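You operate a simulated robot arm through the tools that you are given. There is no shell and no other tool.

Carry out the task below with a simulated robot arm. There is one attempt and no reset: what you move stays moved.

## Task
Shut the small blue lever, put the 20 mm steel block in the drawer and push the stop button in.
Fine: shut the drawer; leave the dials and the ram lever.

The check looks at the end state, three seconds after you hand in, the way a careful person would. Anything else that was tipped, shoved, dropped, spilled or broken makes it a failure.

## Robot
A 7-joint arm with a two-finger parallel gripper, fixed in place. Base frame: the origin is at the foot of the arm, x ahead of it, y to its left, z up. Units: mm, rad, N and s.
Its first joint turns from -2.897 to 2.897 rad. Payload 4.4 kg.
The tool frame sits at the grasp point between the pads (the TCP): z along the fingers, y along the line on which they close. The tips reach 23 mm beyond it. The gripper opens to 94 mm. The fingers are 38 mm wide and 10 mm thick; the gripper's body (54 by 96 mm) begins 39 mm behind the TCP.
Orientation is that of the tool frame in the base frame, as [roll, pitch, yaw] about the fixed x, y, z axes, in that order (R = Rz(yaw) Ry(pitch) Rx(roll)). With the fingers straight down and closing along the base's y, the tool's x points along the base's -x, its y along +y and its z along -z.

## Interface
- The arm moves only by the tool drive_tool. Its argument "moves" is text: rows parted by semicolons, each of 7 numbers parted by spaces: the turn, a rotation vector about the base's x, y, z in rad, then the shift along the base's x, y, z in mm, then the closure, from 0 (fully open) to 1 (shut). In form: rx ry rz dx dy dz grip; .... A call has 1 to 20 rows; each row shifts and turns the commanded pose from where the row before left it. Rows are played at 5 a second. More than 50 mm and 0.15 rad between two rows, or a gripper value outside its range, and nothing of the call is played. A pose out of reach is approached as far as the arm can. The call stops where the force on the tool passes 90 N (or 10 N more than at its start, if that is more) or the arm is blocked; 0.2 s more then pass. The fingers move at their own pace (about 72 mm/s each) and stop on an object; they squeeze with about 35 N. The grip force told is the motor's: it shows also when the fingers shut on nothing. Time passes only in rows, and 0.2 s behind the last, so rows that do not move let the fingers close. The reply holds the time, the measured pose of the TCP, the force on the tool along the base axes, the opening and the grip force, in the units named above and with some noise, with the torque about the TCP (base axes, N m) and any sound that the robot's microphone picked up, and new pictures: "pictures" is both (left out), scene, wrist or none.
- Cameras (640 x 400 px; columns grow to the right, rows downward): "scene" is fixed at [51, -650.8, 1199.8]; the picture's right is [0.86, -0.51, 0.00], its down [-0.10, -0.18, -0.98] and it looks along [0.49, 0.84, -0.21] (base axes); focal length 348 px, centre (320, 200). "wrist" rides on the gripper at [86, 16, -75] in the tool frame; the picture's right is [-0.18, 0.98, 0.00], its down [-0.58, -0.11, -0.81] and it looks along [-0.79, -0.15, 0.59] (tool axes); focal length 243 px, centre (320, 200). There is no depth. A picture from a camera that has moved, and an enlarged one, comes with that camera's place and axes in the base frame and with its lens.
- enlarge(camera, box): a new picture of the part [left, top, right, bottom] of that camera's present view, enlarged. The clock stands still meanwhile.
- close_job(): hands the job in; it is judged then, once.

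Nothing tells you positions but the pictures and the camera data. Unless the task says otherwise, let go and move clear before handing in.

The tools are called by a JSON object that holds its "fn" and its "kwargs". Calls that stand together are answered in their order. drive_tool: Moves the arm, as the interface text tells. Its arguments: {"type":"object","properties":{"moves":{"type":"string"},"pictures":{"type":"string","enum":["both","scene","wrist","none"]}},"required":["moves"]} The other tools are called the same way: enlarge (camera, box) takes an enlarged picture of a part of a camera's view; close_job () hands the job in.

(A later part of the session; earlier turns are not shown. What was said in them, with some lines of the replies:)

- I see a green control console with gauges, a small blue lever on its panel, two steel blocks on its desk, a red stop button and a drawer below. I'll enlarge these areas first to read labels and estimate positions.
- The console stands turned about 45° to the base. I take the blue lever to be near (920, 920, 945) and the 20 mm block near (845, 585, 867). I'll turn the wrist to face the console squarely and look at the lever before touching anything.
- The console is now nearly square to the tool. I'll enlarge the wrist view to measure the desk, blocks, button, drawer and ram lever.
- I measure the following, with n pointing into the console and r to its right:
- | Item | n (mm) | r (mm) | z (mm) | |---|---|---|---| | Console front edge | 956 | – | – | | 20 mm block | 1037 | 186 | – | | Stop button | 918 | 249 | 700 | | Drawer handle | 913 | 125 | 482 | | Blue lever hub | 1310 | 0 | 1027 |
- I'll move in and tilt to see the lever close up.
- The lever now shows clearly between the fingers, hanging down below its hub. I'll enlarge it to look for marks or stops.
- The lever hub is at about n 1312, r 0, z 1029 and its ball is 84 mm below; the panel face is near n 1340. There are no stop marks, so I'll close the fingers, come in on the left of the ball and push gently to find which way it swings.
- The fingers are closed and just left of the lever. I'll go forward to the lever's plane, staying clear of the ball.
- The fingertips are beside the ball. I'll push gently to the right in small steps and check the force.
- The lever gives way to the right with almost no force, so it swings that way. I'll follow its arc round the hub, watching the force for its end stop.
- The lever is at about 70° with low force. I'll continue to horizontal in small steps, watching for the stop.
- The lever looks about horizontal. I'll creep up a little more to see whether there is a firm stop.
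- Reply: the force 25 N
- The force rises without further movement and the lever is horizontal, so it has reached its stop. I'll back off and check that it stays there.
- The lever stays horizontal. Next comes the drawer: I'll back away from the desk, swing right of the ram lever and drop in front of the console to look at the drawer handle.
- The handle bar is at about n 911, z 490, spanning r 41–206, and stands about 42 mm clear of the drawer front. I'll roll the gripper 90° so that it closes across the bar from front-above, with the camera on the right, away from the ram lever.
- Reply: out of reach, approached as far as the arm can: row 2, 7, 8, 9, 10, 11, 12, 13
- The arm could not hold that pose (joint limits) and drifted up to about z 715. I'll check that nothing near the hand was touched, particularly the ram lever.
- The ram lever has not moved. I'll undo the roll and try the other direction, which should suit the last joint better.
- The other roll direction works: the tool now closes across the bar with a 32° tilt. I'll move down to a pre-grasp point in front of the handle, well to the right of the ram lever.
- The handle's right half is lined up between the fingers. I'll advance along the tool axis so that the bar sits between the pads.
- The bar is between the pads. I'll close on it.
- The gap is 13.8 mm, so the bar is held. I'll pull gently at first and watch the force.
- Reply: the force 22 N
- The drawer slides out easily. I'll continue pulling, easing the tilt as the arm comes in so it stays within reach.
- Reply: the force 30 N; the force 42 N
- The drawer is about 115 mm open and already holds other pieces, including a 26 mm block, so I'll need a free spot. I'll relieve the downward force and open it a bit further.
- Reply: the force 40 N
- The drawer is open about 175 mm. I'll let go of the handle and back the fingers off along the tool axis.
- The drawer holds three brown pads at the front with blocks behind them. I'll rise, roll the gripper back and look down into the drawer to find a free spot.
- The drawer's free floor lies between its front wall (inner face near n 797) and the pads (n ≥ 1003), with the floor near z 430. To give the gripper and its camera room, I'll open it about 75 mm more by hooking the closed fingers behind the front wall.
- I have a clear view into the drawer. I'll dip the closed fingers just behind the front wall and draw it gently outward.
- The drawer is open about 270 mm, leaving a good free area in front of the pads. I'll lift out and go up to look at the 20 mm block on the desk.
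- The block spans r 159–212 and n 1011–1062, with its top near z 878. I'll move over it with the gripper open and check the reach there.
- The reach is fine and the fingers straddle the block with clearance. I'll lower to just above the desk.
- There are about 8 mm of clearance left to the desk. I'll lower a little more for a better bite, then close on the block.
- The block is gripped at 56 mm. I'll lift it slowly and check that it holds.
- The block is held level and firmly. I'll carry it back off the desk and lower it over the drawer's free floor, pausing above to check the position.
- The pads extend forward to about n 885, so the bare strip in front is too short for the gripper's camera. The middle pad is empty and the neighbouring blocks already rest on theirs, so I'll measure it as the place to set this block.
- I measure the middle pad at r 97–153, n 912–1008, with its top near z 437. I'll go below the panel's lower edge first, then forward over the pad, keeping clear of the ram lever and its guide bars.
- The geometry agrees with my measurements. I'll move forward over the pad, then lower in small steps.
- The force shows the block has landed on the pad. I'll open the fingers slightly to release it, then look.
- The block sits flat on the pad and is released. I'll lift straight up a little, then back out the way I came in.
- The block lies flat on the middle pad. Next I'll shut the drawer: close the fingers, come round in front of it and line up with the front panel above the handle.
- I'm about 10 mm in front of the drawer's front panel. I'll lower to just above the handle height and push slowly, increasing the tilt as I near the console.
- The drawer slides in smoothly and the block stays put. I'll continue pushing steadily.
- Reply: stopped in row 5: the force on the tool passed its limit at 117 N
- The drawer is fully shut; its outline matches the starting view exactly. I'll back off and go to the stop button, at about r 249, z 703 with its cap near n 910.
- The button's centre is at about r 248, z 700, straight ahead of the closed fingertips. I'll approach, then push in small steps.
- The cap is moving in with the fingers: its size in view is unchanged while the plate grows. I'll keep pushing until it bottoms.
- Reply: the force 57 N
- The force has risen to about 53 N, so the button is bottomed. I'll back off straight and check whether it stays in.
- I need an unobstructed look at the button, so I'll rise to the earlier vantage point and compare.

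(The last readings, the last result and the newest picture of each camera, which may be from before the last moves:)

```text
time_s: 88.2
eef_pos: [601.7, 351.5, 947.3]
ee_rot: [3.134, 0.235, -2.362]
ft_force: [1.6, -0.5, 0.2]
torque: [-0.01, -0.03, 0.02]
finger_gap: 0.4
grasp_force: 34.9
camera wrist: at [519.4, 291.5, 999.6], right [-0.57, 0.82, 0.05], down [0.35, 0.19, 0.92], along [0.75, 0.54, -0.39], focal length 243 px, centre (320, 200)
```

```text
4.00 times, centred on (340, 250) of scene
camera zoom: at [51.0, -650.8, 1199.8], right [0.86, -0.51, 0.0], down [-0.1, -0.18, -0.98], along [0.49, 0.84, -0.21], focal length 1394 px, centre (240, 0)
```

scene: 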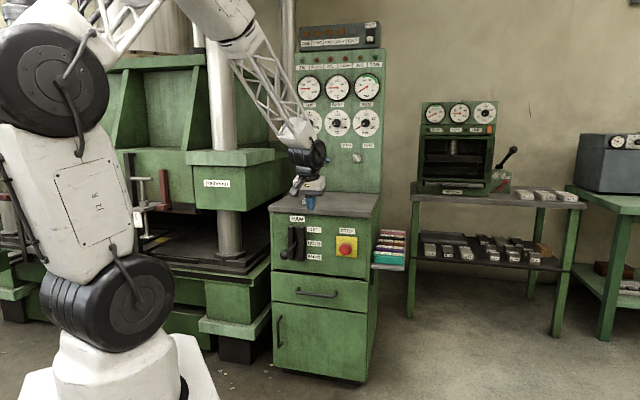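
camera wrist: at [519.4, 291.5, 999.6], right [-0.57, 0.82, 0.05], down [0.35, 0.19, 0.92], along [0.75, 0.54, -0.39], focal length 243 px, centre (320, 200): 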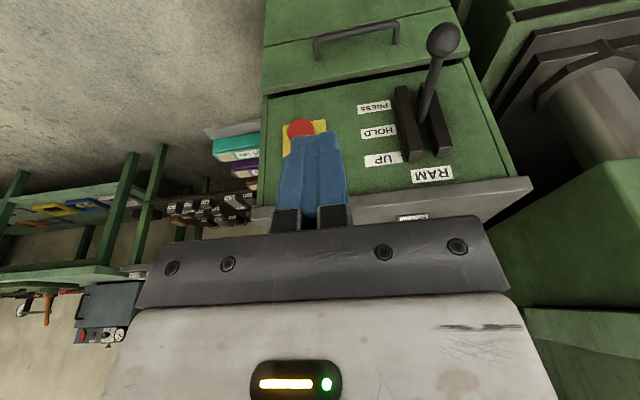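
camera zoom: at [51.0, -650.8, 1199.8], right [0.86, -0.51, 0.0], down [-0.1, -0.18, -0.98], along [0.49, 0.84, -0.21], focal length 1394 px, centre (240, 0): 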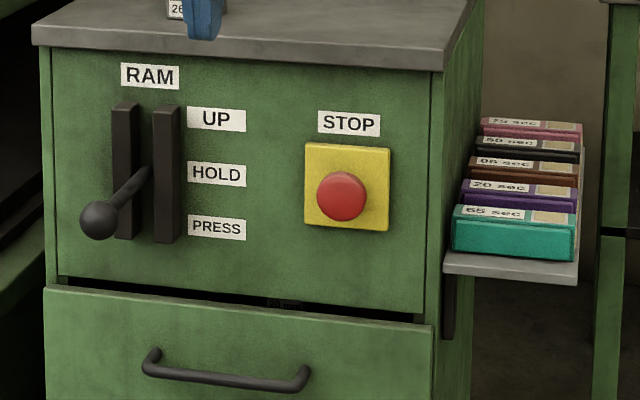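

{"fn": "enlarge", "kwargs": {"camera": "scene", "box": [325, 225, 375, 265]}}

{"fn": "enlarge", "kwargs": {"camera": "wrist", "box": [270, 100, 350, 160]}}

{"fn": "enlarge", "kwargs": {"camera": "scene", "box": [290, 265, 390, 300]}}

```text
10.00 times, centred on (350, 245) of scene
camera zoom: at [51.0, -650.8, 1199.8], right [0.86, -0.51, 0.0], down [-0.1, -0.18, -0.98], along [0.49, 0.84, -0.21], focal length 3484 px, centre (20, -250)
```

zoom: 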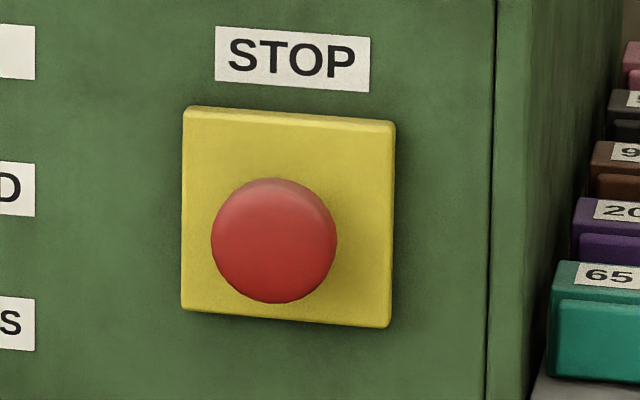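

```text
6.67 times, centred on (310, 130) of wrist
camera zoom: at [519.4, 291.5, 999.6], right [-0.57, 0.82, 0.05], down [0.35, 0.19, 0.92], along [0.75, 0.54, -0.39], focal length 1618 px, centre (387, 667)
```

zoom: 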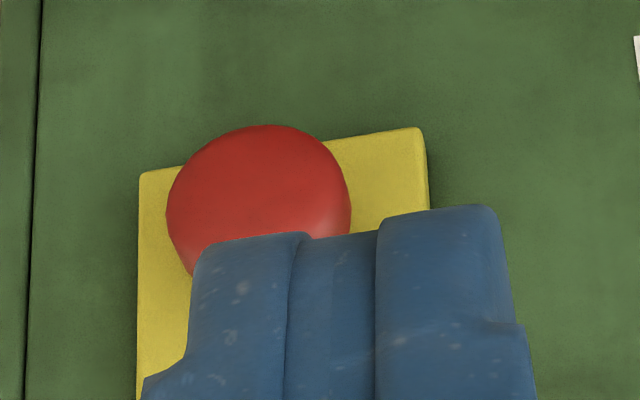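

```text
6.40 times, centred on (340, 282) of scene
camera zoom: at [51.0, -650.8, 1199.8], right [0.86, -0.51, 0.0], down [-0.1, -0.18, -0.98], along [0.49, 0.84, -0.21], focal length 2230 px, centre (192, -328)
```

zoom: 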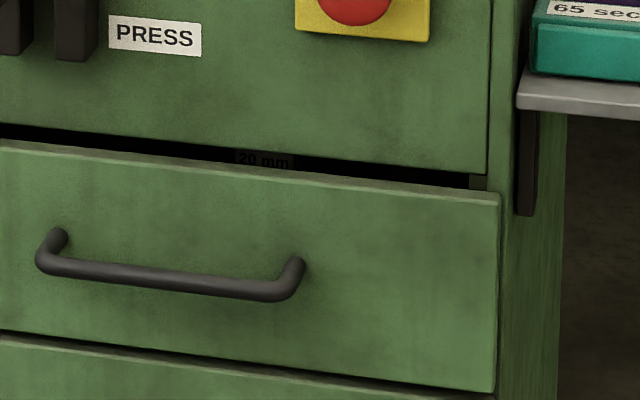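

The button has stayed in by about 14 mm, and the drawer and ram lever look right. I'll retreat clear of the console and check everything once more.

{"fn": "drive_tool", "kwargs": {"moves": "0 0 0 -14.5 -14.5 33 1; 0 0 0 -14.5 -14.5 33 1; 0 0 0 -14.5 -14.5 33 1; 0 0 0 -14.5 -14.5 33 1; 0 0 0 -14.5 -14.5 33 0.5; 0 0 0 -14.5 -14.5 33 0; 0 0 0 0 0 0 0; 0 0 0 0 0 0 0", "pictures": "both"}}

{"fn": "enlarge", "kwargs": {"camera": "scene", "box": [260, 130, 420, 230]}}

{"fn": "enlarge", "kwargs": {"camera": "scene", "box": [260, 200, 420, 300]}}

{"fn": "enlarge", "kwargs": {"camera": "wrist", "box": [180, 0, 480, 190]}}

```text
time_s: 90.0
eef_pos: [513.9, 264.2, 1144.8]
ee_rot: [3.133, 0.236, -2.359]
ft_force: [0.1, 0.6, -0.4]
torque: [0.01, 0.01, 0.02]
finger_gap: 94.0
grasp_force: 0.1
camera wrist: at [431.8, 204.0, 1197.9], right [-0.57, 0.82, 0.05], down [0.35, 0.18, 0.92], along [0.75, 0.54, -0.39], focal length 243 px, centre (320, 200)
```

scene: 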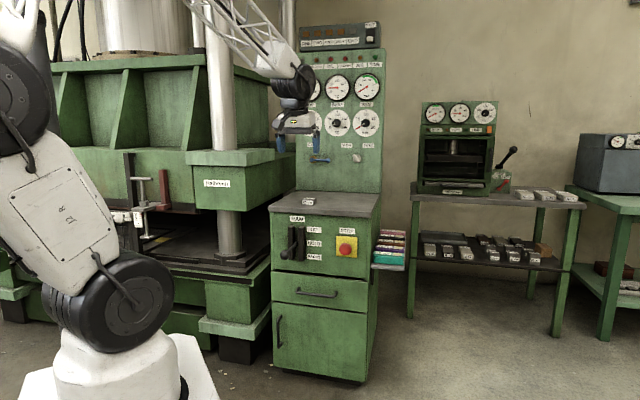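
wrist: 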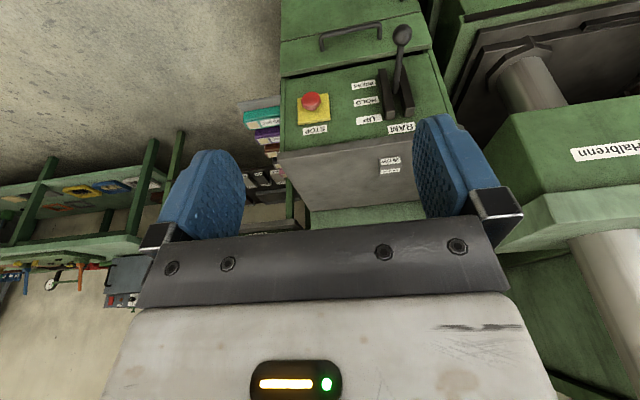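

```text
4.00 times, centred on (340, 180) of scene
camera zoom: at [51.0, -650.8, 1199.8], right [0.86, -0.51, 0.0], down [-0.1, -0.18, -0.98], along [0.49, 0.84, -0.21], focal length 1394 px, centre (240, 280)
```

zoom: 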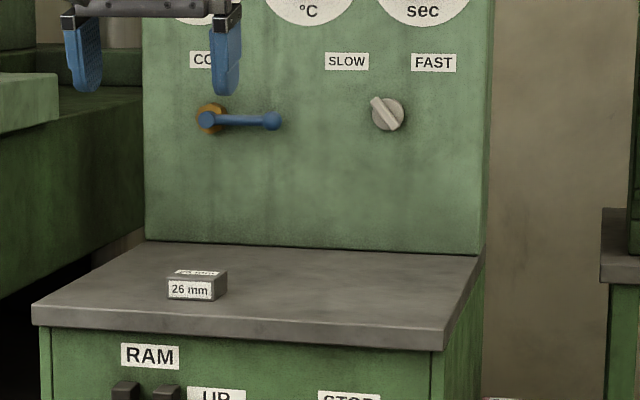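

```text
4.00 times, centred on (340, 250) of scene
camera zoom: at [51.0, -650.8, 1199.8], right [0.86, -0.51, 0.0], down [-0.1, -0.18, -0.98], along [0.49, 0.84, -0.21], focal length 1394 px, centre (240, 0)
```

zoom: 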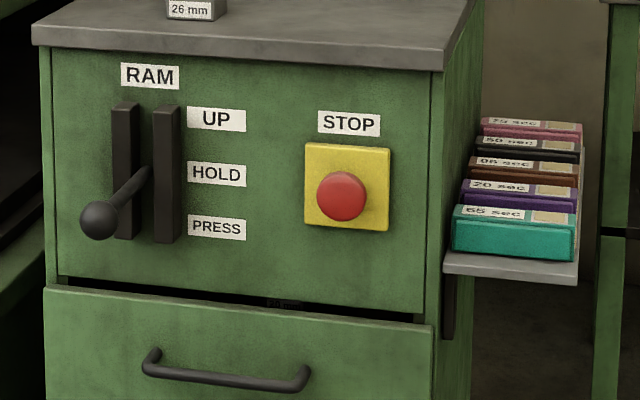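

```text
2.11 times, centred on (330, 95) of wrist
camera zoom: at [431.8, 204.0, 1197.9], right [-0.57, 0.82, 0.05], down [0.35, 0.18, 0.92], along [0.75, 0.54, -0.39], focal length 511 px, centre (299, 421)
```

zoom: 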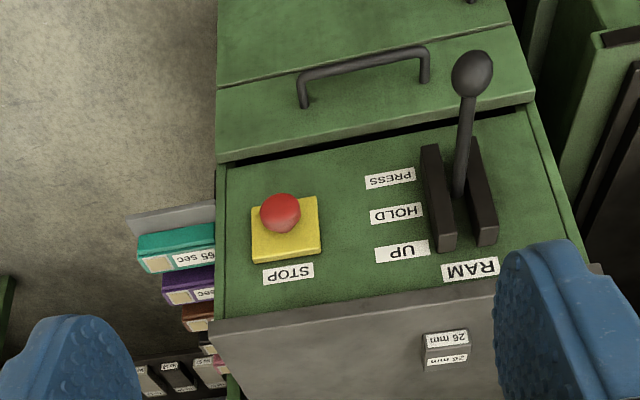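

The block has gone from the desk into the drawer on the middle pad, its label just showing where I'd expect through the gap above the shut drawer. The blue lever is horizontal at its stop, the stop button is in and holding, and the ram lever, the dials and the 26 mm block on the desk have not moved. The arm is clear with the gripper open, so I'm handing in.

{"fn": "close_job", "kwargs": {}}

```text
The job is handed in.
```

I shut the blue lever, put the 20 mm block in the drawer, pushed the stop button in and shut the drawer. I checked all of it in the last pictures before handing in.

- **Blue lever:** I turned it a quarter turn to the right, up to its end stop, and it stays horizontal. The lever has no marks, so I took that stop to be its shut position.
- **20 mm block:** It lies flat on the empty middle pad inside the drawer. The drawer already held another 20 mm block and a 26 mm block on the outer pads.
- **Stop button:** It is pushed in until it bottomed, about 14 mm, and it stayed in.
- **Drawer:** It is fully shut, with its outline matching the starting view. It met its stop at 117 N, above the 90 N limit, so that push stopped itself; the block's label showed it had not slid.
- **Left alone:** The dials, the ram lever and the 26 mm block on the desk look unmoved. The arm is clear with the gripper open.
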